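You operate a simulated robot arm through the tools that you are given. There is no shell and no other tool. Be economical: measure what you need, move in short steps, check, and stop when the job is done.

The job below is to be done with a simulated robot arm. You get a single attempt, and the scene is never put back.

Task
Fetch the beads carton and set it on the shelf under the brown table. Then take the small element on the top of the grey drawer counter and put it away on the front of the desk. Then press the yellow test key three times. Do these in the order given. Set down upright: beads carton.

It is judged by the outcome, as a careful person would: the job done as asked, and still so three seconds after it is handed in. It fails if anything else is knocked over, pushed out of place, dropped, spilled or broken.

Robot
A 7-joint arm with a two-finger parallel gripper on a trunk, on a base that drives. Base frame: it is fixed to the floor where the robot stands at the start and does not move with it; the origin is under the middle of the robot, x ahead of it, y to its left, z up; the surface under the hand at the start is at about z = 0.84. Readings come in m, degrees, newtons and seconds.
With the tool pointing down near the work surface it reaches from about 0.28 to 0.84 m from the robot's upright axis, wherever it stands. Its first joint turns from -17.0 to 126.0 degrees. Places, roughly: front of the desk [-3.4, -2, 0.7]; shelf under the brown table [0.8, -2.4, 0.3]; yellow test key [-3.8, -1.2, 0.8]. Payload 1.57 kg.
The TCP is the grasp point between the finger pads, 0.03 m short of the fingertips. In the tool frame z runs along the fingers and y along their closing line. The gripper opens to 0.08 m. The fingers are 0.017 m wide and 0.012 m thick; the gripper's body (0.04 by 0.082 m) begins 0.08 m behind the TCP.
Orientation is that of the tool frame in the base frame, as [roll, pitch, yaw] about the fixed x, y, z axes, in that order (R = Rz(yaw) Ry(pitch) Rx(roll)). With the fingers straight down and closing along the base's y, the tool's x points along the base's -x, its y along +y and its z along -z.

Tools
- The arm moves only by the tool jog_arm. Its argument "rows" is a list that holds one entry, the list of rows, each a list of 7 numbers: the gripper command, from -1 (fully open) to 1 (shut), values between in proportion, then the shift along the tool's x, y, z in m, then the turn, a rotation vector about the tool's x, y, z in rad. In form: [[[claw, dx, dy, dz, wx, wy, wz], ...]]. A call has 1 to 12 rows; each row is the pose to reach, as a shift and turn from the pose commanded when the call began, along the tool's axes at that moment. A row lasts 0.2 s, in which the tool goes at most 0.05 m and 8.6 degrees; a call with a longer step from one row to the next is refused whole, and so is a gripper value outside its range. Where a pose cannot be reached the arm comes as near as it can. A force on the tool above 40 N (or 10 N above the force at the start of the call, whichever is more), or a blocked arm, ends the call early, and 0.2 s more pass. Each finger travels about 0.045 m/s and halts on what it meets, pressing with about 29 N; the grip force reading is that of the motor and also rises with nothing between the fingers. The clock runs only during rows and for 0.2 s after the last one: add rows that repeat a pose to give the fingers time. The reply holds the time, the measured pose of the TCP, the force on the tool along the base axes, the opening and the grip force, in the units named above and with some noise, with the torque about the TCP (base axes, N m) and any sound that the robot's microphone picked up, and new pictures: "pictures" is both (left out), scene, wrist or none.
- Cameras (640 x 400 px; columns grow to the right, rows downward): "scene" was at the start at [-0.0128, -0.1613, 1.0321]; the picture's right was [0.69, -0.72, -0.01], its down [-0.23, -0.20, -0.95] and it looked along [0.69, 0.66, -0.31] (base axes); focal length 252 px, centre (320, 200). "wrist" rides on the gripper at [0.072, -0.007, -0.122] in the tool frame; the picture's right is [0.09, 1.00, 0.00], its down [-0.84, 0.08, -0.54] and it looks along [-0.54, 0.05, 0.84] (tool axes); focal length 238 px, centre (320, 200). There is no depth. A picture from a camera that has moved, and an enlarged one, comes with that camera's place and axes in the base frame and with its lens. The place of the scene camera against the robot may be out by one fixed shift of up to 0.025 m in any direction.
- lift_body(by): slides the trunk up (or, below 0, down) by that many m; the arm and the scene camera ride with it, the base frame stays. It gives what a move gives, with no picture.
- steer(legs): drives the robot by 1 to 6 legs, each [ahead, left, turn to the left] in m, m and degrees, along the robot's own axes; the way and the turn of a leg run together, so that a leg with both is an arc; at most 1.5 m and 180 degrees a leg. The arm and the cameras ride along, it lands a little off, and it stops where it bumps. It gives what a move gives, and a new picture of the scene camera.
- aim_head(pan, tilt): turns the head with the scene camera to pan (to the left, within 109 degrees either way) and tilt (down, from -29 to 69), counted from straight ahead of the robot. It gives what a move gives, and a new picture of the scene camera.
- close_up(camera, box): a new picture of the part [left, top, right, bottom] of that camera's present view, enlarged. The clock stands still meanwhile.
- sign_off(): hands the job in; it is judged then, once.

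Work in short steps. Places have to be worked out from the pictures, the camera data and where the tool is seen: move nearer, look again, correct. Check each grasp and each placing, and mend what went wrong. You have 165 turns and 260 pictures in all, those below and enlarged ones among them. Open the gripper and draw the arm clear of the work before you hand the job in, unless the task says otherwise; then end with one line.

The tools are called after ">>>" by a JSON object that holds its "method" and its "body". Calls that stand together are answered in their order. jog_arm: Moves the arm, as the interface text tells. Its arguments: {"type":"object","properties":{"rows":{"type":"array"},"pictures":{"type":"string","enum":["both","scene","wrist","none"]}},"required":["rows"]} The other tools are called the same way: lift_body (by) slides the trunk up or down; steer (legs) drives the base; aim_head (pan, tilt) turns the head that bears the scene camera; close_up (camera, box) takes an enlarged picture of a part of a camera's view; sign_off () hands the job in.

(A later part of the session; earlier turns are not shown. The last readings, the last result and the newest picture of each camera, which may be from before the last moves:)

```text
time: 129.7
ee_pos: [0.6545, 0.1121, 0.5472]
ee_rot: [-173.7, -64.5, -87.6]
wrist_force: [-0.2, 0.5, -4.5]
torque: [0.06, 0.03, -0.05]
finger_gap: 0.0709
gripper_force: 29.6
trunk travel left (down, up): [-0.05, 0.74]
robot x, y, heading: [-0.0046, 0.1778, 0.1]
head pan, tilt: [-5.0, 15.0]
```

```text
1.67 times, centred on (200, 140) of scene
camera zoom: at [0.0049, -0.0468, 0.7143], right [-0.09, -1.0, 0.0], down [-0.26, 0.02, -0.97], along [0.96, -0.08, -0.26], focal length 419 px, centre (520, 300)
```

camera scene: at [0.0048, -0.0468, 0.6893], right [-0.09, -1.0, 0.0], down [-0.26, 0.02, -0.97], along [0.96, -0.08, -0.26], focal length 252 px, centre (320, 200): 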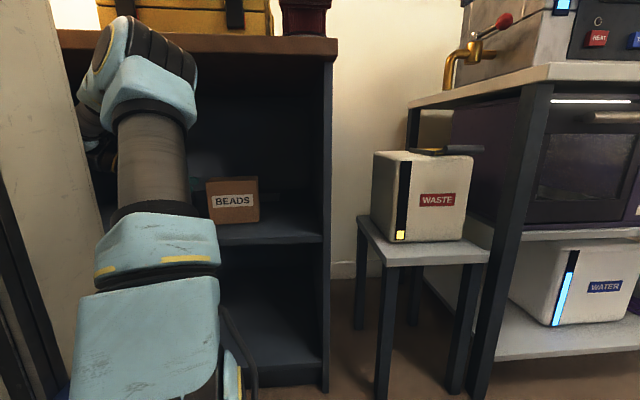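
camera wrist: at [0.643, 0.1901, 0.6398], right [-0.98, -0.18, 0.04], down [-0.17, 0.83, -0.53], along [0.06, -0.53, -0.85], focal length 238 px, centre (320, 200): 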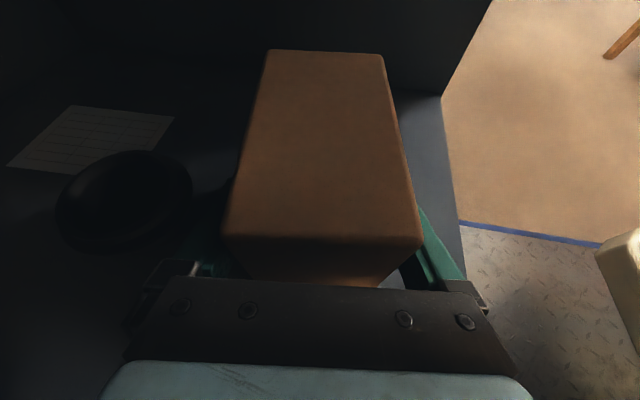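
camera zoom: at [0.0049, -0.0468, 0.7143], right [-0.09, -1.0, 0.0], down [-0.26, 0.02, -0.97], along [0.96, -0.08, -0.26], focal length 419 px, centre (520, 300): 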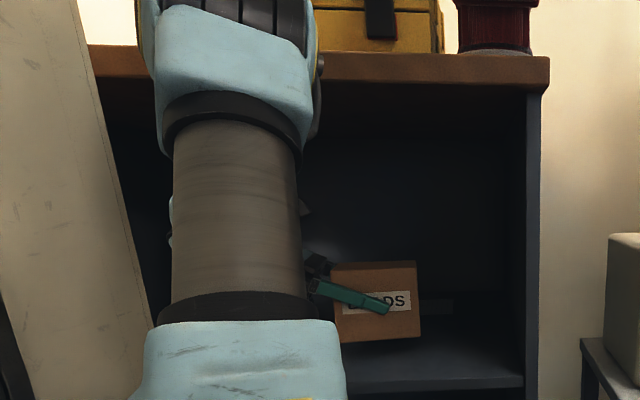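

Carton is held, upright, about 0.45 kg. Back straight out of the bay.

>>> {"method": "steer", "body": {"legs": [[-0.33, 0, 0]]}}

>>> {"method": "close_up", "body": {"camera": "wrist", "box": [0, 0, 640, 400]}}

```text
time: 131.8
ee_pos: [0.3335, 0.1105, 0.5473]
ee_rot: [-173.8, -64.5, -87.7]
wrist_force: [-0.2, 0.0, -4.0]
torque: [0.03, 0.04, 0.03]
finger_gap: 0.0708
gripper_force: 28.8
trunk travel left (down, up): [-0.05, 0.74]
robot x, y, heading: [-0.3214, 0.1753, 0.2]
head pan, tilt: [-5.0, 15.0]
camera scene: at [-0.3163, -0.0473, 0.7143], right [-0.09, -1.0, 0.0], down [-0.26, 0.02, -0.97], along [0.96, -0.08, -0.26], focal length 252 px, centre (320, 200)
```

scene: 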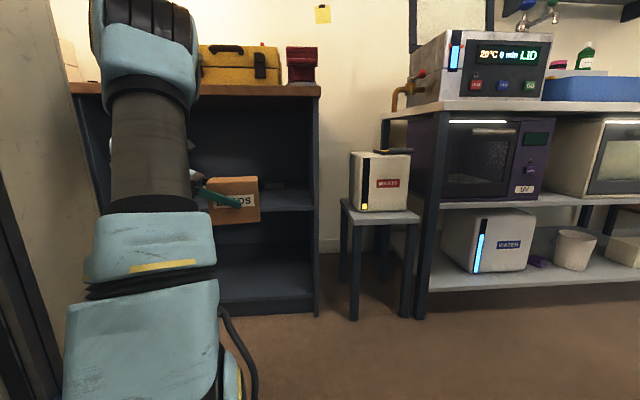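

```text
1.00 times, centred on (320, 200) of wrist (not enlarged: the box is as wide or as high as the picture)
camera zoom: at [0.3222, 0.1892, 0.6646], right [-0.98, -0.18, 0.04], down [-0.17, 0.83, -0.53], along [0.06, -0.52, -0.85], focal length 238 px, centre (320, 200)
```

zoom: 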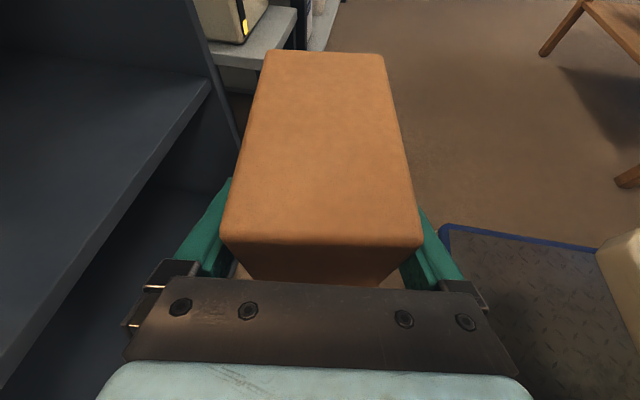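

Secure. Drive to the brown table: turn right, centre in the corridor, go down it.

>>> {"method": "steer", "body": {"legs": [[0, 0, -90], [0, 0.2, 0], [1.2, 0, 0], [1.15, 0, 0]]}}

>>> {"method": "aim_head", "body": {"pan": 0, "tilt": 15}}

```text
time: 148.4
ee_pos: [-0.3153, -2.8289, 0.5466]
ee_rot: [-173.8, -64.5, -179.3]
wrist_force: [0.3, -0.6, -5.8]
torque: [0.0, -0.06, -0.01]
finger_gap: 0.0707
gripper_force: 28.3
trunk travel left (down, up): [-0.05, 0.74]
robot x, y, heading: [-0.2283, -2.1761, -91.7]
head pan, tilt: [-5.0, 15.0]
camera scene: at [-0.4776, -2.1659, 0.7143], right [-0.99, 0.11, 0.0], down [0.03, 0.26, -0.97], along [-0.11, -0.96, -0.26], focal length 252 px, centre (320, 200)
```

scene: 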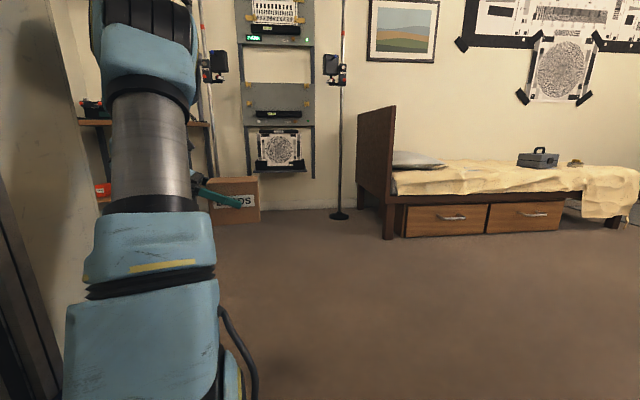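

```text
time: 149.1
ee_pos: [-0.3145, -2.827, 0.5466]
ee_rot: [-173.9, -64.4, -179.3]
wrist_force: [-0.6, -1.1, -4.5]
torque: [0.03, -0.06, -0.01]
finger_gap: 0.0708
gripper_force: 29.2
trunk travel left (down, up): [-0.05, 0.74]
robot x, y, heading: [-0.2319, -2.1762, -91.6]
head pan, tilt: [0.0, 15.0]
camera scene: at [-0.4695, -2.1665, 0.7143], right [-1.0, 0.03, 0.0], down [0.01, 0.26, -0.97], along [-0.03, -0.97, -0.26], focal length 252 px, centre (320, 200)
```

scene: 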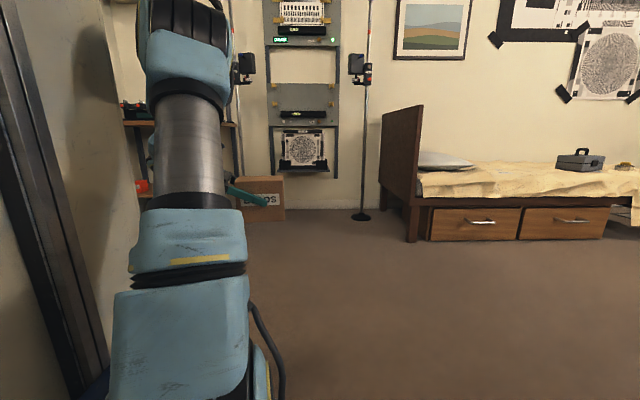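

Shift away from the table and turn left to face it.

>>> {"method": "steer", "body": {"legs": [[0.1, -0.3, 0], [0, 0, 91.6]]}}

>>> {"method": "aim_head", "body": {"pan": -5, "tilt": 20}}

```text
time: 155.1
ee_pos: [0.1219, -2.3304, 0.5468]
ee_rot: [-173.9, -64.5, -87.1]
wrist_force: [0.6, -0.2, -4.3]
torque: [0.06, 0.01, -0.01]
finger_gap: 0.0702
gripper_force: 29.2
trunk travel left (down, up): [-0.05, 0.74]
robot x, y, heading: [-0.531, -2.2716, 0.4]
head pan, tilt: [0.0, 15.0]
camera scene: at [-0.5262, -2.4854, 0.7143], right [0.01, -1.0, 0.0], down [-0.26, 0.0, -0.97], along [0.97, 0.01, -0.26], focal length 252 px, centre (320, 200)
```

scene: 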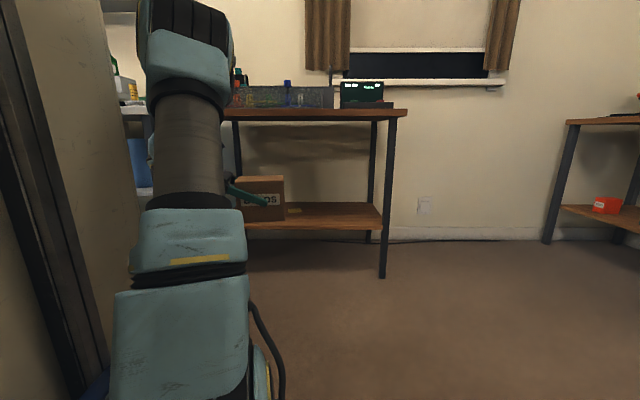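

```text
time: 155.8
ee_pos: [0.1218, -2.3299, 0.5474]
ee_rot: [-173.9, -64.5, -87.1]
wrist_force: [0.0, -0.2, -3.7]
torque: [0.04, -0.02, -0.01]
finger_gap: 0.0704
gripper_force: 29.3
trunk travel left (down, up): [-0.05, 0.74]
robot x, y, heading: [-0.5319, -2.2688, 0.7]
head pan, tilt: [-5.0, 20.0]
camera scene: at [-0.5268, -2.4935, 0.7062], right [-0.08, -1.0, 0.0], down [-0.34, 0.03, -0.94], along [0.94, -0.07, -0.34], focal length 252 px, centre (320, 200)
```

scene: 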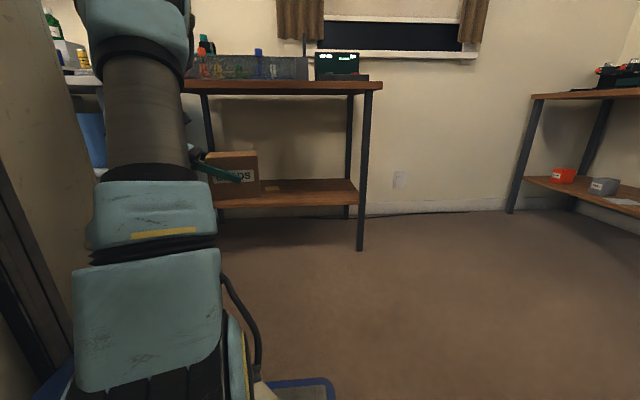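

The shelf (z≈0.285) lies between legs at y≈−2.06 and −2.79. I'll lower the arm 0.15 in free space first so the trunk can do the final set-down.

>>> {"method": "jog_arm", "body": {"rows": [[[1, -0.034, 0.002, 0.016, 0, 0, 0], [1, -0.0675, 0.0035, 0.032, 0, 0, 0], [1, -0.101, 0.005, 0.048, 0, 0, 0], [1, -0.135, 0.007, 0.064, 0, 0, 0], [1, -0.135, 0.007, 0.064, 0, 0, 0]]]}}

```text
time: 157.0
ee_pos: [0.1229, -2.3277, 0.4007]
ee_rot: [-173.8, -64.5, -87.3]
wrist_force: [-0.2, 0.4, -4.9]
torque: [0.07, 0.0, 0.0]
finger_gap: 0.0704
gripper_force: 29.3
trunk travel left (down, up): [-0.05, 0.74]
robot x, y, heading: [-0.5355, -2.2682, 0.5]
head pan, tilt: [-5.0, 20.0]
camera scene: at [-0.5268, -2.4936, 0.7061], right [-0.08, -1.0, 0.0], down [-0.34, 0.03, -0.94], along [0.94, -0.07, -0.34], focal length 252 px, centre (320, 200)
camera wrist: at [0.1099, -2.2491, 0.5172], right [-0.98, -0.19, 0.04], down [-0.18, 0.83, -0.53], along [0.07, -0.52, -0.85], focal length 238 px, centre (320, 200)
```

scene: 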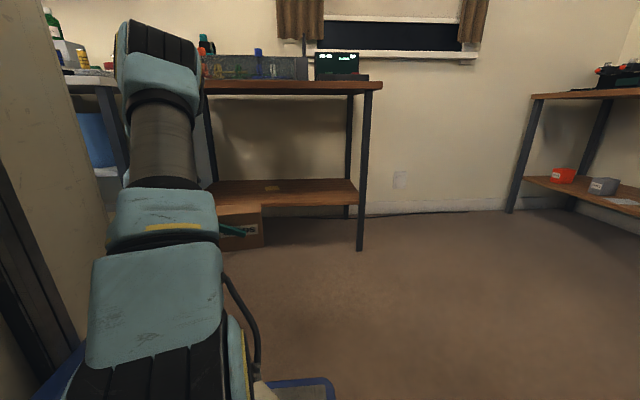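
wrist: 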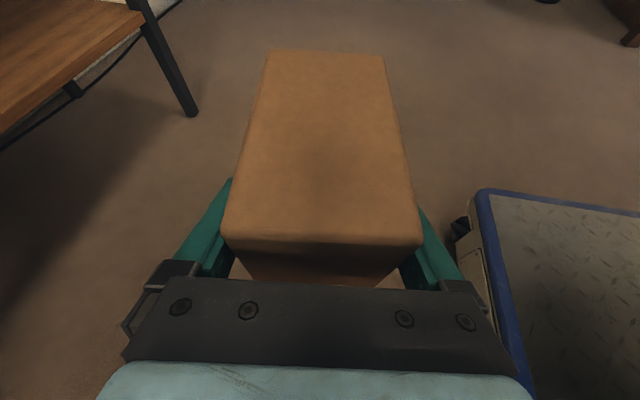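

Reached fine. Raise the trunk 5 cm for clearance, shift right 0.15, and drive in partway.

>>> {"method": "lift_body", "body": {"by": 0.05}}

>>> {"method": "steer", "body": {"legs": [[0, -0.15, -0.5], [0.4, 0, 0]]}}

>>> {"method": "close_up", "body": {"camera": "wrist", "box": [0, 0, 640, 400]}}

```text
time: 157.9
ee_pos: [0.1209, -2.3282, 0.4491]
ee_rot: [-174.0, -64.5, -87.1]
wrist_force: [-0.2, -0.1, -4.6]
torque: [0.02, -0.01, 0.0]
finger_gap: 0.0705
gripper_force: 28.9
trunk travel left (down, up): [-0.1, 0.69]
robot x, y, heading: [-0.5362, -2.2731, 0.8]
head pan, tilt: [-5.0, 20.0]
```

```text
time: 161.3
ee_pos: [0.5178, -2.4973, 0.449]
ee_rot: [-173.9, -64.5, -88.7]
wrist_force: [0.4, 0.1, -4.2]
torque: [0.05, -0.01, -0.01]
finger_gap: 0.0705
gripper_force: 29.1
trunk travel left (down, up): [-0.1, 0.69]
robot x, y, heading: [-0.1367, -2.4207, -0.8]
head pan, tilt: [-5.0, 20.0]
camera scene: at [-0.1356, -2.6455, 0.7561], right [-0.1, -0.99, 0.0], down [-0.34, 0.04, -0.94], along [0.93, -0.1, -0.34], focal length 252 px, centre (320, 200)
```

scene: 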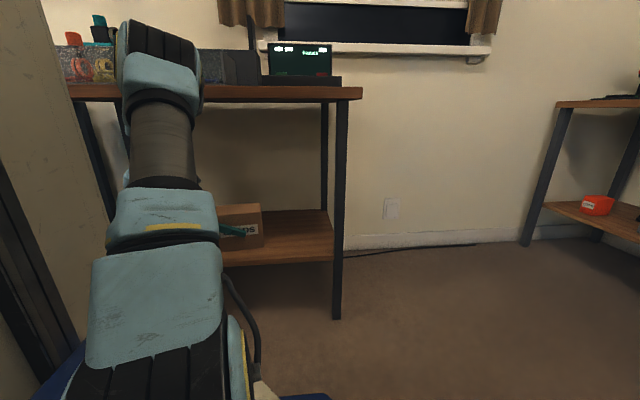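

```text
1.00 times, centred on (320, 200) of wrist (not enlarged: the box is as wide or as high as the picture)
camera zoom: at [0.5081, -2.4188, 0.5674], right [-0.99, -0.16, 0.04], down [-0.15, 0.84, -0.53], along [0.05, -0.53, -0.85], focal length 238 px, centre (320, 200)
```

zoom: 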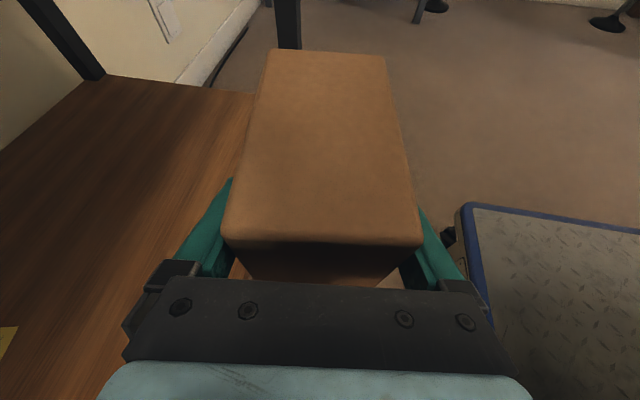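

Clear of the shelf by ~9 cm. Drive another 0.19 in (carton will sit ~4 cm back from the shelf's front edge).

>>> {"method": "steer", "body": {"legs": [[0.19, 0, 0.8]]}}

>>> {"method": "close_up", "body": {"camera": "wrist", "box": [0, 0, 640, 400]}}

```text
time: 162.8
ee_pos: [0.6685, -2.4909, 0.4453]
ee_rot: [-178.3, -65.2, -82.5]
wrist_force: [0.6, 0.0, -4.3]
torque: [0.09, -0.01, 0.0]
finger_gap: 0.0704
gripper_force: 29.7
trunk travel left (down, up): [-0.1, 0.69]
robot x, y, heading: [0.0261, -2.4258, -0.4]
head pan, tilt: [-5.0, 20.0]
stopped in leg 1: the robot was blocked; the commanded pose is now the measured one
camera scene: at [0.0292, -2.6502, 0.7567], right [-0.09, -1.0, 0.0], down [-0.34, 0.03, -0.94], along [0.94, -0.09, -0.34], focal length 252 px, centre (320, 200)
```

scene: 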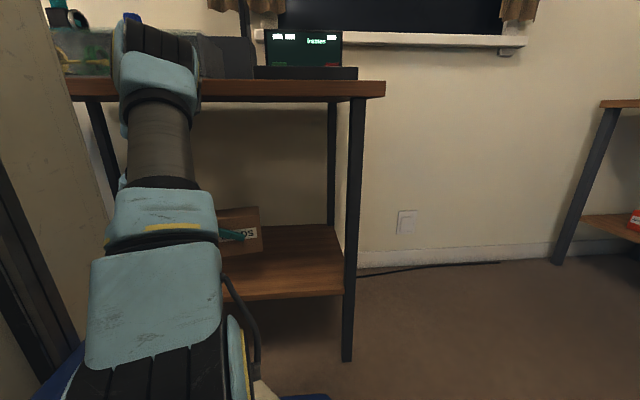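

```text
1.00 times, centred on (320, 200) of wrist (not enlarged: the box is as wide or as high as the picture)
camera zoom: at [0.6587, -2.4111, 0.5622], right [-0.98, -0.19, 0.07], down [-0.2, 0.82, -0.53], along [0.04, -0.53, -0.84], focal length 238 px, centre (320, 200)
```

zoom: 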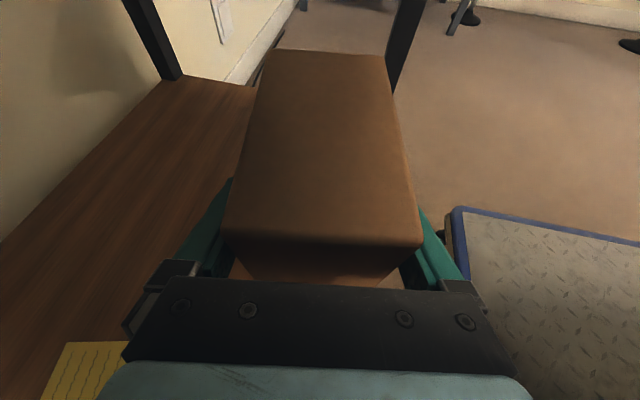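

The elbow touched the table edge, but the carton (x≈0.63–0.70) is already over the shelf. Back off 2.5 cm to relieve, then nudge the arm forward.

>>> {"method": "steer", "body": {"legs": [[-0.025, 0, 0]]}}

>>> {"method": "jog_arm", "body": {"rows": [[[1, 0.001, -0.015, 0.002, 0, 0, 0], [1, 0.002, -0.035, 0.005, 0, 0, 0], [1, 0.002, -0.035, 0.005, 0, 0, 0]]]}}

```text
time: 163.7
ee_pos: [0.6462, -2.4889, 0.4463]
ee_rot: [-177.6, -65.1, -83.3]
wrist_force: [0.5, -0.6, -4.6]
torque: [0.03, 0.0, -0.01]
finger_gap: 0.0703
gripper_force: 28.9
trunk travel left (down, up): [-0.1, 0.69]
robot x, y, heading: [-0.0012, -2.4274, -0.2]
head pan, tilt: [-5.0, 20.0]
camera scene: at [0.0065, -2.6487, 0.7563], right [-0.09, -1.0, 0.0], down [-0.34, 0.03, -0.94], along [0.94, -0.09, -0.34], focal length 252 px, centre (320, 200)
```

scene: 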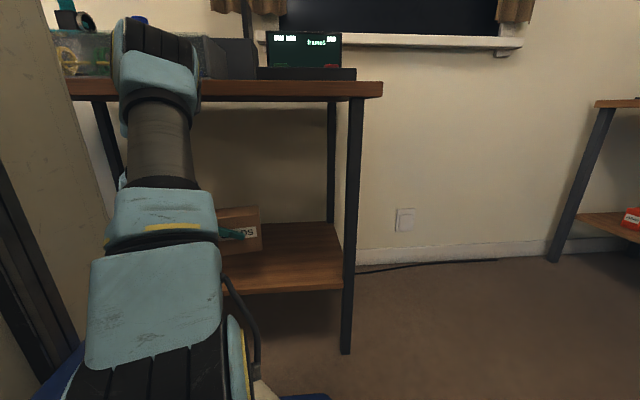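

```text
time: 164.4
ee_pos: [0.6827, -2.4882, 0.4469]
ee_rot: [-177.6, -65.2, -83.2]
wrist_force: [0.1, 0.4, -3.8]
torque: [0.01, 0.0, -0.03]
finger_gap: 0.0704
gripper_force: 29.3
trunk travel left (down, up): [-0.1, 0.69]
robot x, y, heading: [0.0008, -2.426, -0.1]
head pan, tilt: [-5.0, 20.0]
camera scene: at [0.0065, -2.6487, 0.7561], right [-0.09, -1.0, 0.0], down [-0.34, 0.03, -0.94], along [0.94, -0.09, -0.34], focal length 252 px, centre (320, 200)
camera wrist: at [0.6739, -2.4089, 0.5629], right [-0.98, -0.19, 0.07], down [-0.2, 0.82, -0.53], along [0.05, -0.53, -0.84], focal length 238 px, centre (320, 200)
```

scene: 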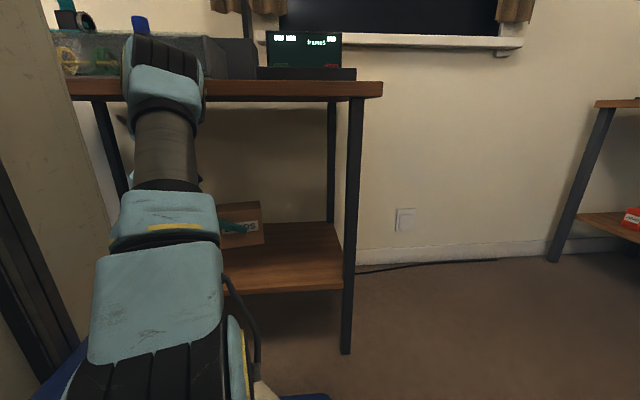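
wrist: 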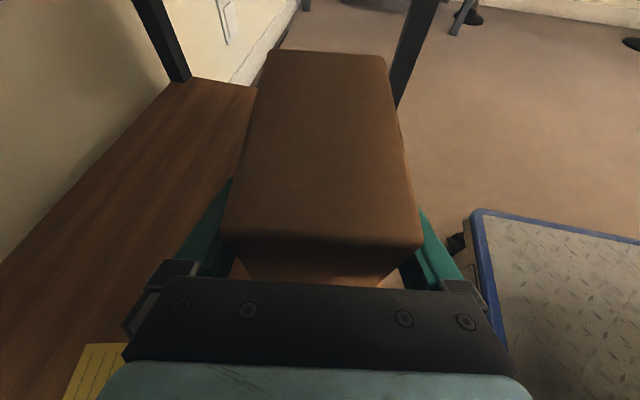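

Arm extended to x=0.683. Fix the 2° roll and lower with the trunk toward the shelf.

>>> {"method": "jog_arm", "body": {"rows": [[[1, 0, 0, 0, 0, 0, 0.035], [1, 0, 0, 0, 0, 0, 0.035]]], "pictures": "none"}}

>>> {"method": "lift_body", "body": {"by": -0.065}}

>>> {"method": "close_up", "body": {"camera": "scene", "box": [120, 130, 360, 300]}}

```text
time: 165.1
ee_pos: [0.6832, -2.4889, 0.4468]
ee_rot: [-173.3, -64.9, -88.1]
wrist_force: [0.5, -0.1, -4.0]
torque: [0.04, -0.01, -0.01]
finger_gap: 0.0703
gripper_force: 28.7
trunk travel left (down, up): [-0.1, 0.69]
robot x, y, heading: [0.0047, -2.4274, -0.4]
head pan, tilt: [-5.0, 20.0]
```

```text
time: 166.1
ee_pos: [0.6836, -2.4893, 0.3821]
ee_rot: [-173.2, -64.8, -88.0]
wrist_force: [0.1, 0.2, -5.0]
torque: [0.06, 0.02, -0.02]
finger_gap: 0.0707
gripper_force: 29.0
trunk travel left (down, up): [-0.035, 0.755]
robot x, y, heading: [0.0028, -2.4272, -0.3]
head pan, tilt: [-5.0, 20.0]
```

```text
2.35 times, centred on (240, 215) of scene
camera zoom: at [0.0065, -2.6487, 0.6911], right [-0.09, -1.0, 0.0], down [-0.34, 0.03, -0.94], along [0.94, -0.09, -0.34], focal length 592 px, centre (508, 165)
```

zoom: 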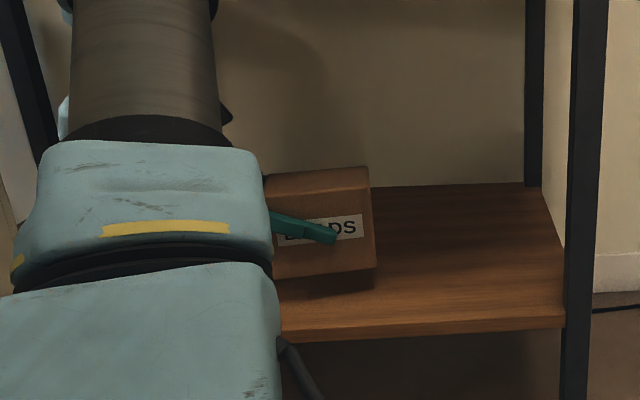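

Bottom is at ≈0.31, hovering. Lower in small increments, watching for force.

>>> {"method": "jog_arm", "body": {"rows": [[[1, -0.0045, 0.0003, 0.002, 0, 0, 0], [1, -0.009, 0.0005, 0.0042, 0, 0, 0], [1, -0.0135, 0.0007, 0.0063, 0, 0, 0], [1, -0.0135, 0.0007, 0.0063, 0, 0, 0]]], "pictures": "scene"}}

```text
time: 167.1
ee_pos: [0.6825, -2.4899, 0.3679]
ee_rot: [-173.2, -64.8, -88.0]
wrist_force: [-0.4, 0.2, -5.2]
torque: [0.06, -0.02, -0.01]
finger_gap: 0.0705
gripper_force: 29.4
trunk travel left (down, up): [-0.035, 0.755]
robot x, y, heading: [0.0049, -2.4289, -0.3]
head pan, tilt: [-5.0, 20.0]
camera scene: at [0.0065, -2.6487, 0.6911], right [-0.09, -1.0, 0.0], down [-0.34, 0.03, -0.94], along [0.94, -0.09, -0.34], focal length 252 px, centre (320, 200)
```

scene: 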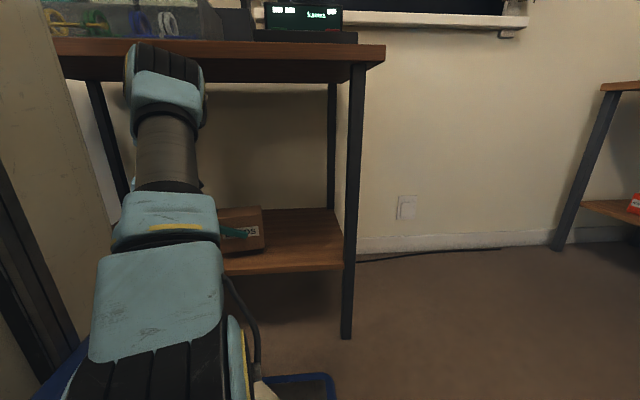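

No contact yet; continue down in smaller steps.

>>> {"method": "jog_arm", "body": {"rows": [[[1, -0.0035, 0.0002, 0.0017, 0, 0, 0], [1, -0.007, 0.0004, 0.0034, 0, 0, 0], [1, -0.007, 0.0004, 0.0034, 0, 0, 0]]], "pictures": "none"}}

>>> {"method": "close_up", "body": {"camera": "scene", "box": [180, 180, 360, 290]}}

```text
time: 167.9
ee_pos: [0.6832, -2.4899, 0.3589]
ee_rot: [-173.4, -64.9, -87.9]
wrist_force: [0.3, 0.3, -4.1]
torque: [0.07, 0.03, 0.02]
finger_gap: 0.0704
gripper_force: 28.7
trunk travel left (down, up): [-0.035, 0.755]
robot x, y, heading: [-0.0008, -2.4232, -0.0]
head pan, tilt: [-5.0, 20.0]
```

```text
3.56 times, centred on (270, 235) of scene
camera zoom: at [0.0065, -2.6487, 0.6911], right [-0.09, -1.0, 0.0], down [-0.34, 0.03, -0.94], along [0.94, -0.09, -0.34], focal length 894 px, centre (498, 76)
```

zoom: 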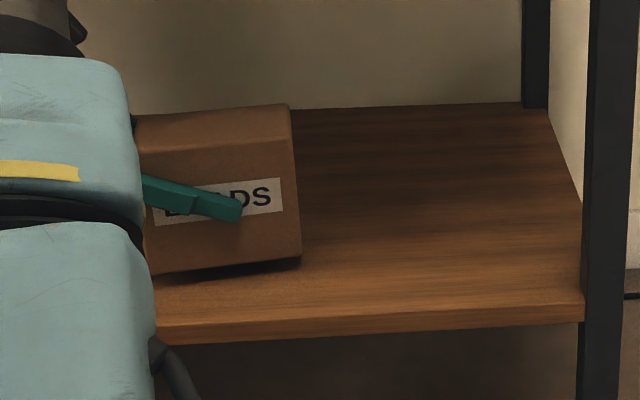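

Close; small gap left at the right corner. Continue a few mm.

>>> {"method": "jog_arm", "body": {"rows": [[[1, -0.0028, 0.0001, 0.0013, 0, 0, 0], [1, -0.0055, 0.0003, 0.0026, 0, 0, 0], [1, -0.0055, 0.0003, 0.0026, 0, 0, 0]]], "pictures": "none"}}

>>> {"method": "jog_arm", "body": {"rows": [[[1, -0.0028, 0.0001, 0.0013, 0, 0, 0], [1, -0.0055, 0.0003, 0.0026, 0, 0, 0], [1, -0.0055, 0.0003, 0.0026, 0, 0, 0]]], "pictures": "none"}}

>>> {"method": "close_up", "body": {"camera": "scene", "box": [180, 180, 360, 290]}}

```text
time: 168.7
ee_pos: [0.6816, -2.488, 0.3527]
ee_rot: [-173.3, -64.9, -87.9]
wrist_force: [0.2, -0.2, -4.8]
torque: [0.04, 0.0, 0.0]
finger_gap: 0.0703
gripper_force: 28.7
trunk travel left (down, up): [-0.035, 0.755]
robot x, y, heading: [0.004, -2.4252, -0.1]
head pan, tilt: [-5.0, 20.0]
```

```text
time: 169.5
ee_pos: [0.6826, -2.4881, 0.3459]
ee_rot: [-173.2, -64.9, -88.1]
wrist_force: [0.0, -0.4, -4.3]
torque: [0.03, 0.02, 0.03]
finger_gap: 0.0706
gripper_force: 29.1
trunk travel left (down, up): [-0.035, 0.755]
robot x, y, heading: [0.0035, -2.4274, -0.2]
head pan, tilt: [-5.0, 20.0]
```

```text
3.56 times, centred on (270, 235) of scene
camera zoom: at [0.0065, -2.6487, 0.6911], right [-0.09, -1.0, 0.0], down [-0.34, 0.03, -0.94], along [0.94, -0.09, -0.34], focal length 894 px, centre (498, 76)
```

zoom: 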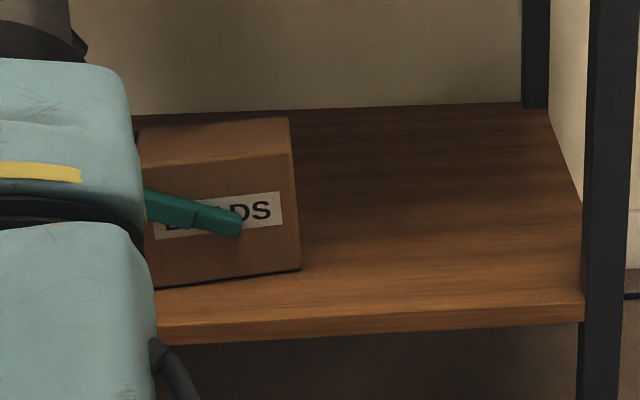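

>>> {"method": "jog_arm", "body": {"rows": [[[1, -0.0027, 0.0001, 0.0013, 0, 0, 0], [1, -0.0027, 0.0001, 0.0013, 0, 0, 0]]], "pictures": "none"}}

>>> {"method": "jog_arm", "body": {"rows": [[[1, -0.0027, 0.0001, 0.0013, 0, 0, 0], [1, -0.0027, 0.0001, 0.0013, 0, 0, 0]]], "pictures": "none"}}

```text
time: 170.1
ee_pos: [0.6833, -2.4895, 0.3442]
ee_rot: [-173.0, -65.0, -88.1]
wrist_force: [-4.5, -0.3, 14.0]
torque: [0.86, 1.0, 0.22]
finger_gap: 0.0704
gripper_force: 28.3
trunk travel left (down, up): [-0.035, 0.755]
robot x, y, heading: [0.0033, -2.4292, -0.4]
head pan, tilt: [-5.0, 20.0]
```

```text
time: 170.7
ee_pos: [0.6838, -2.4884, 0.3425]
ee_rot: [-172.7, -65.0, -88.5]
wrist_force: [4.6, 3.7, 24.7]
torque: [0.09, 0.71, -0.15]
finger_gap: 0.0707
gripper_force: 29.1
trunk travel left (down, up): [-0.035, 0.755]
robot x, y, heading: [0.0037, -2.4253, -0.1]
head pan, tilt: [-5.0, 20.0]
```

Contact made (carton rests on the shelf). Release and retreat along the tool axis.

>>> {"method": "jog_arm", "body": {"rows": [[[-1, 0.001, 0, 0, 0, 0, 0], [-1, 0.001, 0, 0, 0, 0, 0], [-1, 0.001, 0, 0, 0, 0, 0], [-1, 0.001, 0, -0.02, 0, 0, 0], [-1, 0.001, 0, -0.05, 0, 0, 0], [-1, 0.001, 0, -0.09, 0, 0, 0], [-1, 0.001, 0, -0.11, 0, 0, 0]]]}}

```text
time: 172.3
ee_pos: [0.6673, -2.3926, 0.3901]
ee_rot: [-173.3, -65.1, -88.0]
wrist_force: [0.1, -0.6, 0.5]
torque: [0.0, -0.02, -0.01]
finger_gap: 0.0799
gripper_force: 0.1
trunk travel left (down, up): [-0.035, 0.755]
robot x, y, heading: [0.0017, -2.4246, -0.2]
head pan, tilt: [-5.0, 20.0]
camera scene: at [0.0064, -2.6487, 0.6911], right [-0.09, -1.0, 0.0], down [-0.34, 0.03, -0.94], along [0.94, -0.09, -0.34], focal length 252 px, centre (320, 200)
camera wrist: at [0.6552, -2.3135, 0.5068], right [-0.98, -0.18, 0.03], down [-0.17, 0.83, -0.53], along [0.07, -0.53, -0.84], focal length 238 px, centre (320, 200)
```

scene: 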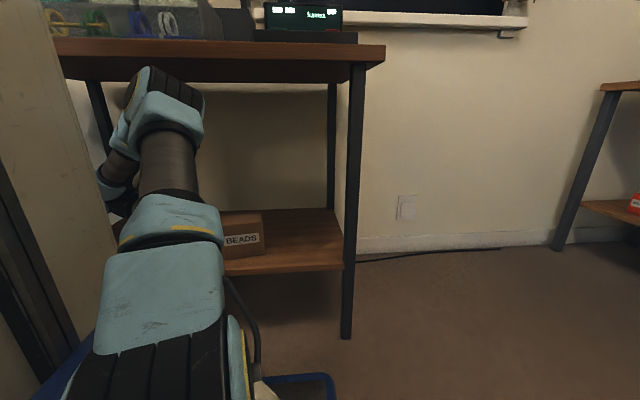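
wrist: 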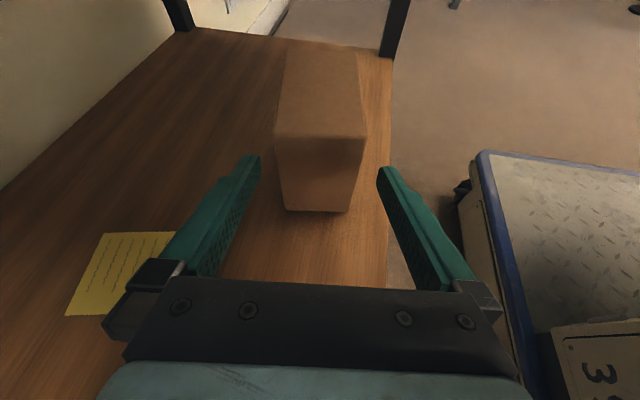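

Carton stands upright on the shelf. Back straight out.

>>> {"method": "steer", "body": {"legs": [[-0.5, 0, 0]]}}

>>> {"method": "close_up", "body": {"camera": "scene", "box": [160, 60, 400, 260]}}

```text
time: 175.2
ee_pos: [0.1669, -2.3872, 0.3907]
ee_rot: [-173.2, -64.9, -87.6]
wrist_force: [-0.4, 0.4, -0.3]
torque: [-0.04, -0.03, 0.06]
finger_gap: 0.0799
gripper_force: 0.1
trunk travel left (down, up): [-0.035, 0.755]
robot x, y, heading: [-0.4948, -2.4232, 0.4]
head pan, tilt: [-5.0, 20.0]
camera scene: at [-0.4918, -2.6483, 0.6911], right [-0.08, -1.0, 0.0], down [-0.34, 0.03, -0.94], along [0.94, -0.08, -0.34], focal length 252 px, centre (320, 200)
```

scene: 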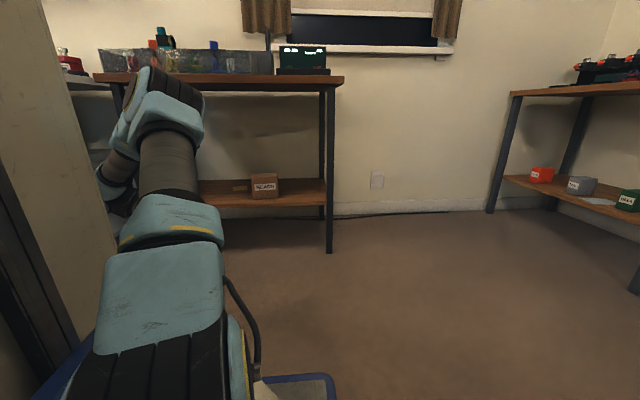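

```text
2.00 times, centred on (280, 160) of scene
camera zoom: at [-0.4918, -2.6483, 0.6911], right [-0.08, -1.0, 0.0], down [-0.34, 0.03, -0.94], along [0.94, -0.08, -0.34], focal length 503 px, centre (400, 280)
```

zoom: 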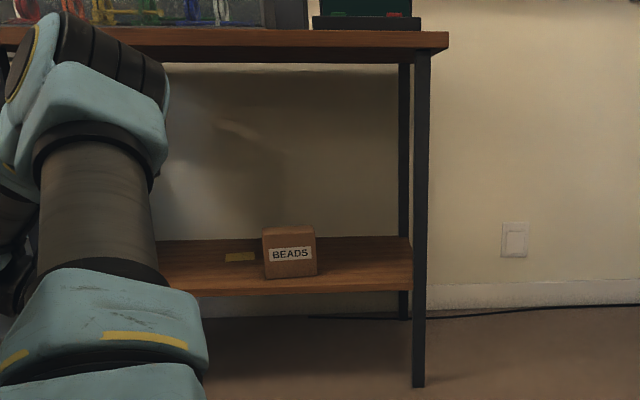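

The BEADS carton is placed. Next: the element. Raise the trunk and return the tool to pointing down.

>>> {"method": "lift_body", "body": {"by": 0.4}}

>>> {"method": "jog_arm", "body": {"rows": [[[-1, 0.013, 0.011, -0.0127, -0.0699, -0.0566, 0.1056], [-1, 0.026, 0.022, -0.0253, -0.1397, -0.1131, 0.2113], [-1, 0.039, 0.033, -0.038, -0.2096, -0.1697, 0.3169], [-1, 0.052, 0.044, -0.0507, -0.2794, -0.2263, 0.4226], [-1, 0.065, 0.055, -0.0633, -0.3493, -0.2829, 0.5282], [-1, 0.0785, 0.066, -0.076, -0.4191, -0.3394, 0.6339], [-1, 0.0916, 0.077, -0.0887, -0.489, -0.396, 0.7395], [-1, 0.1047, 0.088, -0.1013, -0.5589, -0.4526, 0.8451], [-1, 0.1178, 0.099, -0.114, -0.6287, -0.5091, 0.9508], [-1, 0.1308, 0.11, -0.1267, -0.6986, -0.5657, 1.0564], [-1, 0.1439, 0.121, -0.1393, -0.7684, -0.6223, 1.1621], [-1, 0.157, 0.1325, -0.152, -0.8383, -0.6789, 1.2677]]], "pictures": "none"}}

```text
time: 179.1
ee_pos: [0.1675, -2.3876, 0.7902]
ee_rot: [-173.1, -64.8, -87.5]
wrist_force: [0.0, -0.9, 0.0]
torque: [-0.02, -0.03, -0.03]
finger_gap: 0.08
gripper_force: 0.1
trunk travel left (down, up): [-0.435, 0.355]
robot x, y, heading: [-0.4981, -2.4267, 0.2]
head pan, tilt: [-5.0, 20.0]
```

```text
time: 181.7
ee_pos: [0.0231, -2.3455, 0.9803]
ee_rot: [-172.4, -8.3, -168.7]
wrist_force: [0.1, -0.2, -0.3]
torque: [0.02, -0.01, 0.0]
finger_gap: 0.0801
gripper_force: 0.0
trunk travel left (down, up): [-0.435, 0.355]
robot x, y, heading: [-0.5011, -2.4249, 0.2]
head pan, tilt: [-5.0, 20.0]
```

>>> {"method": "jog_arm", "body": {"rows": [[[-1, 0, 0, 0, -0.07, -0.0566, 0.1056], [-1, 0, 0, 0, -0.14, -0.1131, 0.2113], [-1, 0, 0, 0, -0.14, -0.1131, 0.2113]]], "pictures": "none"}}

>>> {"method": "lift_body", "body": {"by": 0.2}}

>>> {"method": "steer", "body": {"legs": [[0, 0, 90], [0, -0.4, 0], [1.2, 0, 0], [1.2, 0, 0]]}}

```text
time: 182.5
ee_pos: [0.0219, -2.3459, 0.9835]
ee_rot: [-179.8, -0.5, 179.7]
wrist_force: [0.4, -0.7, 0.3]
torque: [-0.01, -0.01, 0.04]
finger_gap: 0.08
gripper_force: 0.1
trunk travel left (down, up): [-0.435, 0.355]
robot x, y, heading: [-0.4959, -2.4278, 0.0]
head pan, tilt: [-5.0, 20.0]
```

```text
time: 184.6
ee_pos: [0.0204, -2.3451, 1.1872]
ee_rot: [-179.8, -0.1, -180.0]
wrist_force: [0.4, -0.8, 0.2]
torque: [0.03, 0.02, 0.01]
finger_gap: 0.0801
gripper_force: 0.1
trunk travel left (down, up): [-0.635, 0.155]
robot x, y, heading: [-0.4976, -2.4265, 0.2]
head pan, tilt: [-5.0, 20.0]
```

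```text
time: 202.3
ee_pos: [-0.3425, 0.4679, 1.1884]
ee_rot: [-179.9, 0.2, -87.0]
wrist_force: [-1.2, 0.6, 0.2]
torque: [0.02, 0.0, 0.0]
finger_gap: 0.0799
gripper_force: 0.1
trunk travel left (down, up): [-0.635, 0.155]
robot x, y, heading: [-0.2373, -0.0458, 93.6]
head pan, tilt: [-5.0, 20.0]
camera scene: at [-0.0027, 0.0033, 1.2899], right [1.0, -0.03, 0.0], down [-0.01, -0.35, -0.94], along [0.03, 0.94, -0.35], focal length 252 px, centre (320, 200)
```

scene: 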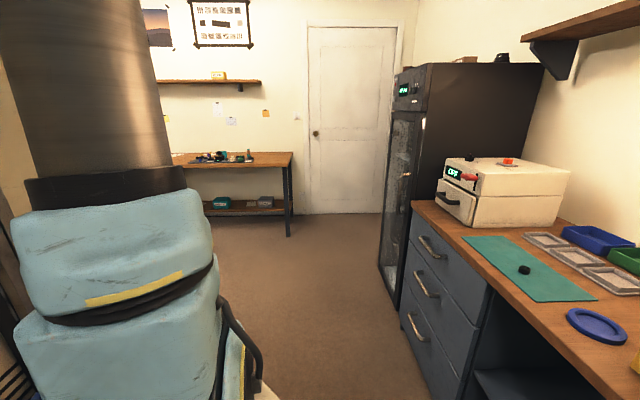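

Good view of the counter. Zoom on the small element and drive up alongside it.

>>> {"method": "close_up", "body": {"camera": "scene", "box": [480, 240, 576, 300]}}

>>> {"method": "steer", "body": {"legs": [[0.6, 0, -3.6]]}}

>>> {"method": "aim_head", "body": {"pan": -75, "tilt": 35}}

```text
6.67 times, centred on (528, 270) of scene
camera zoom: at [-0.0027, 0.0033, 1.2899], right [1.0, -0.03, 0.0], down [-0.01, -0.35, -0.94], along [0.03, 0.94, -0.35], focal length 1677 px, centre (-1067, -267)
```

zoom: 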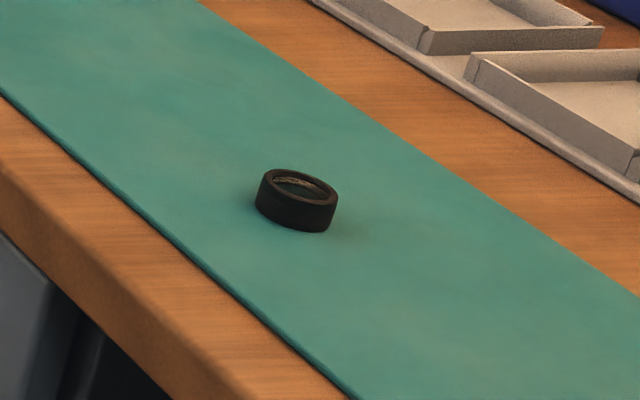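

```text
time: 205.6
ee_pos: [-0.3196, 1.0582, 1.1891]
ee_rot: [-179.8, 0.1, -91.3]
wrist_force: [-0.5, 0.9, 0.0]
torque: [0.0, -0.01, 0.0]
finger_gap: 0.0801
gripper_force: 0.0
trunk travel left (down, up): [-0.635, 0.155]
robot x, y, heading: [-0.2523, 0.5375, 89.4]
head pan, tilt: [-5.0, 20.0]
camera scene: at [-0.0155, 0.5669, 1.2902], right [1.0, -0.1, 0.0], down [-0.04, -0.34, -0.94], along [0.09, 0.93, -0.34], focal length 252 px, centre (320, 200)
```

scene: 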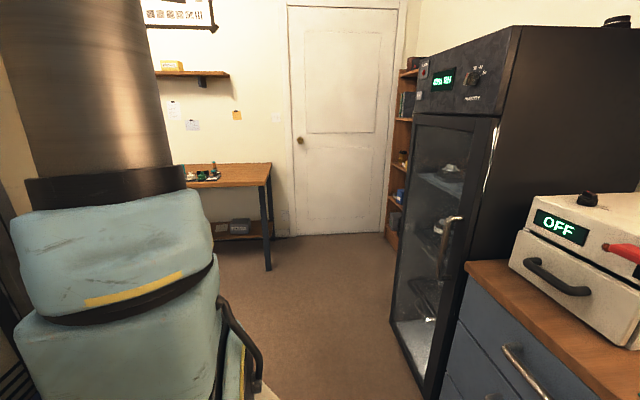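

```text
time: 207.0
ee_pos: [-0.32, 1.057, 1.1878]
ee_rot: [-179.7, 0.1, -91.7]
wrist_force: [-0.4, 0.0, -0.3]
torque: [-0.02, 0.01, -0.01]
finger_gap: 0.0798
gripper_force: 0.1
trunk travel left (down, up): [-0.635, 0.155]
robot x, y, heading: [-0.2526, 0.5397, 89.5]
head pan, tilt: [-75.0, 35.0]
camera scene: at [0.0599, 0.4954, 1.2664], right [0.25, -0.97, 0.0], down [-0.56, -0.14, -0.82], along [0.79, 0.2, -0.58], focal length 252 px, centre (320, 200)
```

scene: 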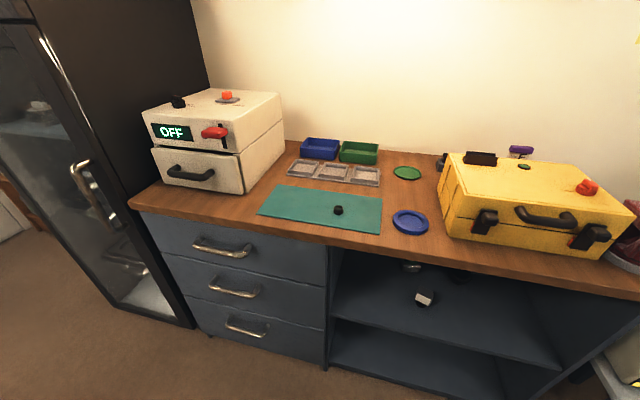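

The element is a small black ring-mounted lens at ≈(0.594, 0.58) on the mat. Turn to face the counter.

>>> {"method": "steer", "body": {"legs": [[0, 0, -89.5], [0.15, 0, 0]]}}

>>> {"method": "close_up", "body": {"camera": "wrist", "box": [0, 0, 640, 400]}}

```text
time: 210.1
ee_pos: [0.1855, 0.8161, 1.1893]
ee_rot: [-179.8, 0.3, -156.0]
wrist_force: [0.5, 0.3, 0.6]
torque: [0.02, 0.01, 0.01]
finger_gap: 0.0799
gripper_force: 0.0
trunk travel left (down, up): [-0.635, 0.155]
robot x, y, heading: [-0.2547, 0.5284, 25.2]
head pan, tilt: [-75.0, 35.0]
stopped in leg 1: the robot was blocked; the commanded pose is now the measured one
camera scene: at [-0.1765, 0.2337, 1.2666], right [-0.76, -0.65, 0.0], down [-0.37, 0.44, -0.82], along [0.53, -0.62, -0.58], focal length 252 px, centre (320, 200)
```

scene: 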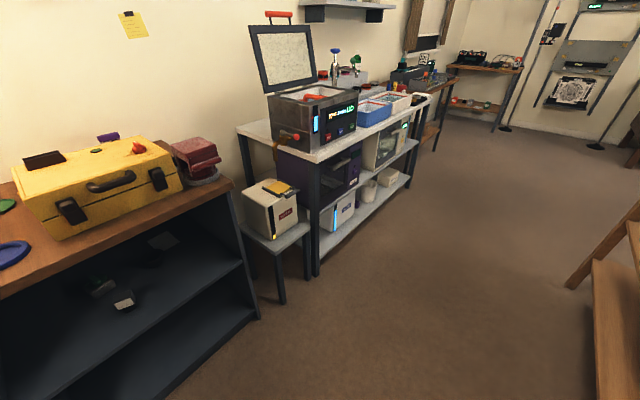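

```text
1.00 times, centred on (320, 200) of wrist (not enlarged: the box is as wide or as high as the picture)
camera zoom: at [0.1193, 0.7822, 1.3114], right [-0.49, 0.87, 0.0], down [0.73, 0.41, 0.55], along [0.48, 0.26, -0.84], focal length 238 px, centre (320, 200)
```

zoom: 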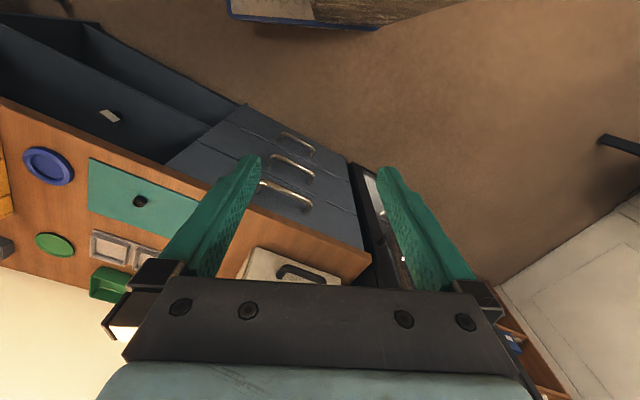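

Rear corner blocked again; shift forward 0.12 and finish the turn.

>>> {"method": "steer", "body": {"legs": [[0.11, -0.1, 0], [0, 0, -25.2]]}}

>>> {"method": "close_up", "body": {"camera": "wrist", "box": [0, 0, 640, 400]}}

```text
time: 212.7
ee_pos: [0.4074, 0.5617, 1.1901]
ee_rot: [-179.7, 0.2, 178.8]
wrist_force: [0.2, -0.2, 0.5]
torque: [0.01, -0.02, -0.01]
finger_gap: 0.0802
gripper_force: 0.0
trunk travel left (down, up): [-0.635, 0.155]
robot x, y, heading: [-0.1092, 0.4875, 0.2]
head pan, tilt: [-75.0, 35.0]
camera scene: at [-0.174, 0.1845, 1.2665], right [-0.97, -0.26, 0.0], down [-0.15, 0.56, -0.82], along [0.21, -0.79, -0.58], focal length 252 px, centre (320, 200)
```

scene: 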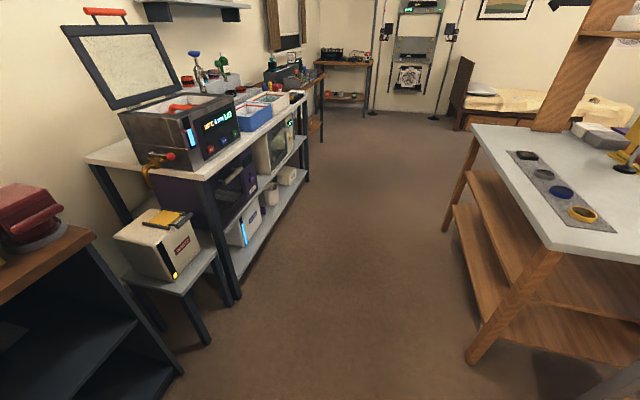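

```text
1.00 times, centred on (320, 200) of wrist (not enlarged: the box is as wide or as high as the picture)
camera zoom: at [0.3344, 0.5562, 1.311], right [-0.07, 1.0, 0.0], down [0.84, 0.06, 0.54], along [0.54, 0.04, -0.84], focal length 238 px, centre (320, 200)
```

zoom: 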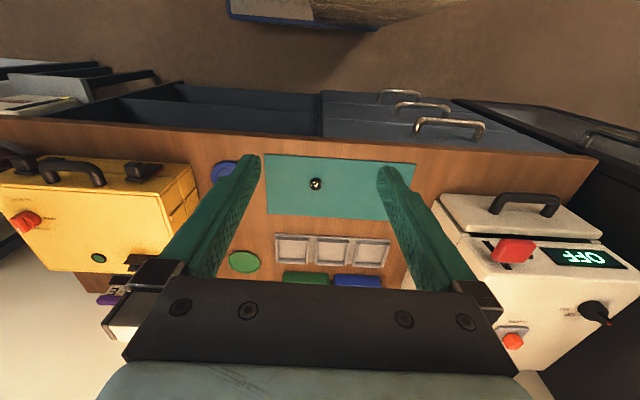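

Element at ≈(0.589, 0.566). Drive ahead 0.1, lower the trunk, and position above it.

>>> {"method": "steer", "body": {"legs": [[0.1, 0, 0]]}}

>>> {"method": "lift_body", "body": {"by": -0.18}}

>>> {"method": "jog_arm", "body": {"rows": [[[-1, -0.04, 0, 0, 0, 0, 0], [-1, -0.08, 0.004, 0, 0, 0, 0], [-1, -0.08, 0.004, 0, 0, 0, 0]]], "pictures": "wrist"}}

```text
time: 213.9
ee_pos: [0.5103, 0.5605, 1.1894]
ee_rot: [-179.9, 0.2, 178.8]
wrist_force: [0.3, 0.3, 0.1]
torque: [0.0, 0.02, -0.01]
finger_gap: 0.0801
gripper_force: 0.1
trunk travel left (down, up): [-0.635, 0.155]
robot x, y, heading: [-0.0081, 0.4882, -0.0]
head pan, tilt: [-75.0, 35.0]
camera scene: at [-0.0735, 0.1849, 1.2666], right [-0.97, -0.26, 0.0], down [-0.15, 0.56, -0.82], along [0.21, -0.79, -0.58], focal length 252 px, centre (320, 200)
```

scene: 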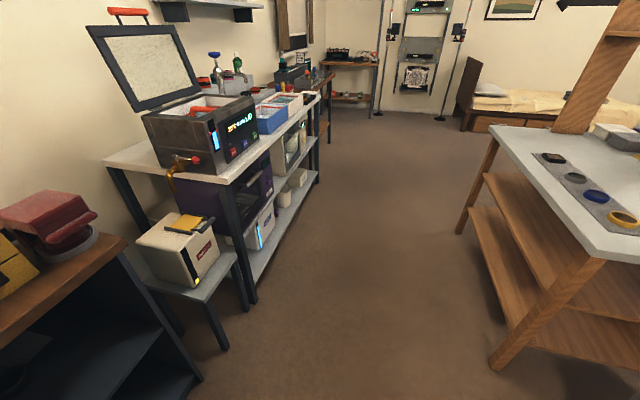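

```text
time: 215.9
ee_pos: [0.5094, 0.5592, 1.0079]
ee_rot: [-179.7, 0.2, 178.6]
wrist_force: [0.5, 0.0, 0.6]
torque: [-0.04, -0.01, 0.02]
finger_gap: 0.0801
gripper_force: 0.0
trunk travel left (down, up): [-0.455, 0.335]
robot x, y, heading: [-0.0096, 0.485, 0.1]
head pan, tilt: [-75.0, 35.0]
```

```text
time: 216.7
ee_pos: [0.5888, 0.5652, 1.0108]
ee_rot: [-179.7, 0.2, 178.8]
wrist_force: [-0.2, -0.6, -0.3]
torque: [0.01, -0.02, -0.03]
finger_gap: 0.0801
gripper_force: 0.1
trunk travel left (down, up): [-0.455, 0.335]
robot x, y, heading: [-0.0108, 0.4882, -0.1]
head pan, tilt: [-75.0, 35.0]
camera wrist: at [0.5155, 0.5612, 1.1322], right [-0.07, 1.0, -0.01], down [0.84, 0.06, 0.54], along [0.54, 0.03, -0.84], focal length 238 px, centre (320, 200)
```

wrist: 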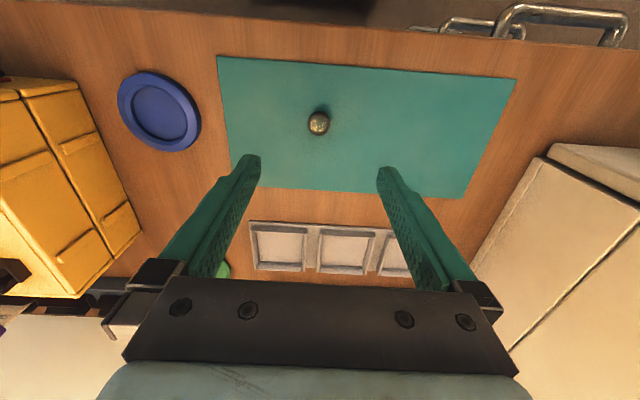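

Centred within 3 mm. Lower 0.1 with the trunk and recheck.

>>> {"method": "lift_body", "body": {"by": -0.1}}

>>> {"method": "close_up", "body": {"camera": "wrist", "box": [160, 0, 480, 200]}}

```text
time: 218.0
ee_pos: [0.59, 0.5647, 0.9101]
ee_rot: [-179.6, 0.3, 178.8]
wrist_force: [1.0, -0.3, 0.5]
torque: [0.02, 0.01, 0.02]
finger_gap: 0.0798
gripper_force: 0.1
trunk travel left (down, up): [-0.355, 0.435]
robot x, y, heading: [-0.0071, 0.4867, -0.0]
head pan, tilt: [-75.0, 35.0]
```

```text
2.00 times, centred on (320, 100) of wrist
camera zoom: at [0.5156, 0.5609, 1.0323], right [-0.07, 1.0, -0.01], down [0.84, 0.06, 0.55], along [0.54, 0.03, -0.84], focal length 477 px, centre (320, 400)
```

zoom: 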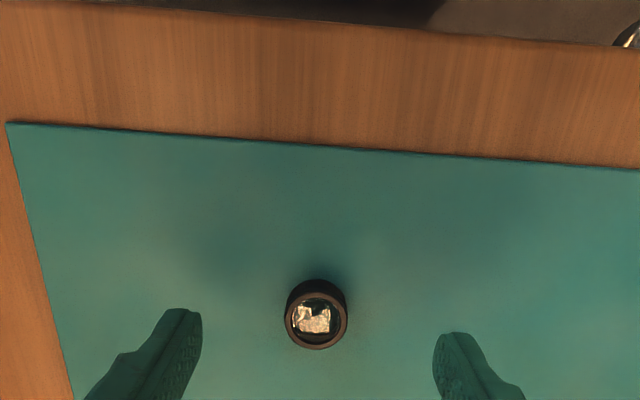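

Perfectly centred; ring is ≈25 mm wide. Descend 25 mm and check.

>>> {"method": "jog_arm", "body": {"rows": [[[-1, 0, 0, 0.015, 0, 0, 0], [-1, 0, 0, 0.025, 0, 0, 0], [-1, 0, 0, 0.028, 0, 0, 0], [-1, 0, 0, 0.028, 0, 0, 0]]], "pictures": "wrist"}}

```text
time: 219.0
ee_pos: [0.5898, 0.5643, 0.8831]
ee_rot: [-179.7, 0.4, 178.7]
wrist_force: [-0.4, -0.3, 0.0]
torque: [-0.03, -0.02, -0.01]
finger_gap: 0.08
gripper_force: 0.0
trunk travel left (down, up): [-0.355, 0.435]
robot x, y, heading: [-0.007, 0.4854, 0.1]
head pan, tilt: [-75.0, 35.0]
camera wrist: at [0.5153, 0.5606, 1.004], right [-0.07, 1.0, -0.01], down [0.84, 0.06, 0.55], along [0.54, 0.03, -0.84], focal length 238 px, centre (320, 200)
```

wrist: 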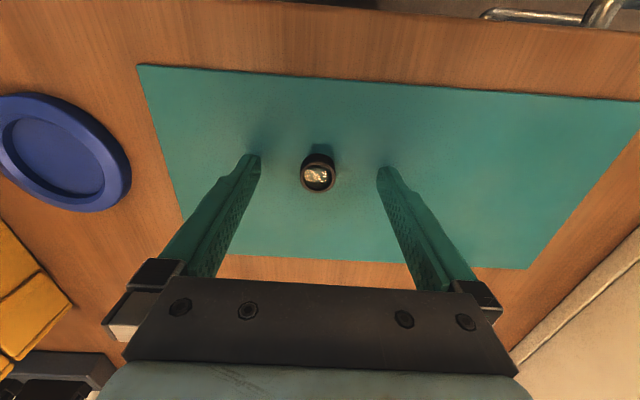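

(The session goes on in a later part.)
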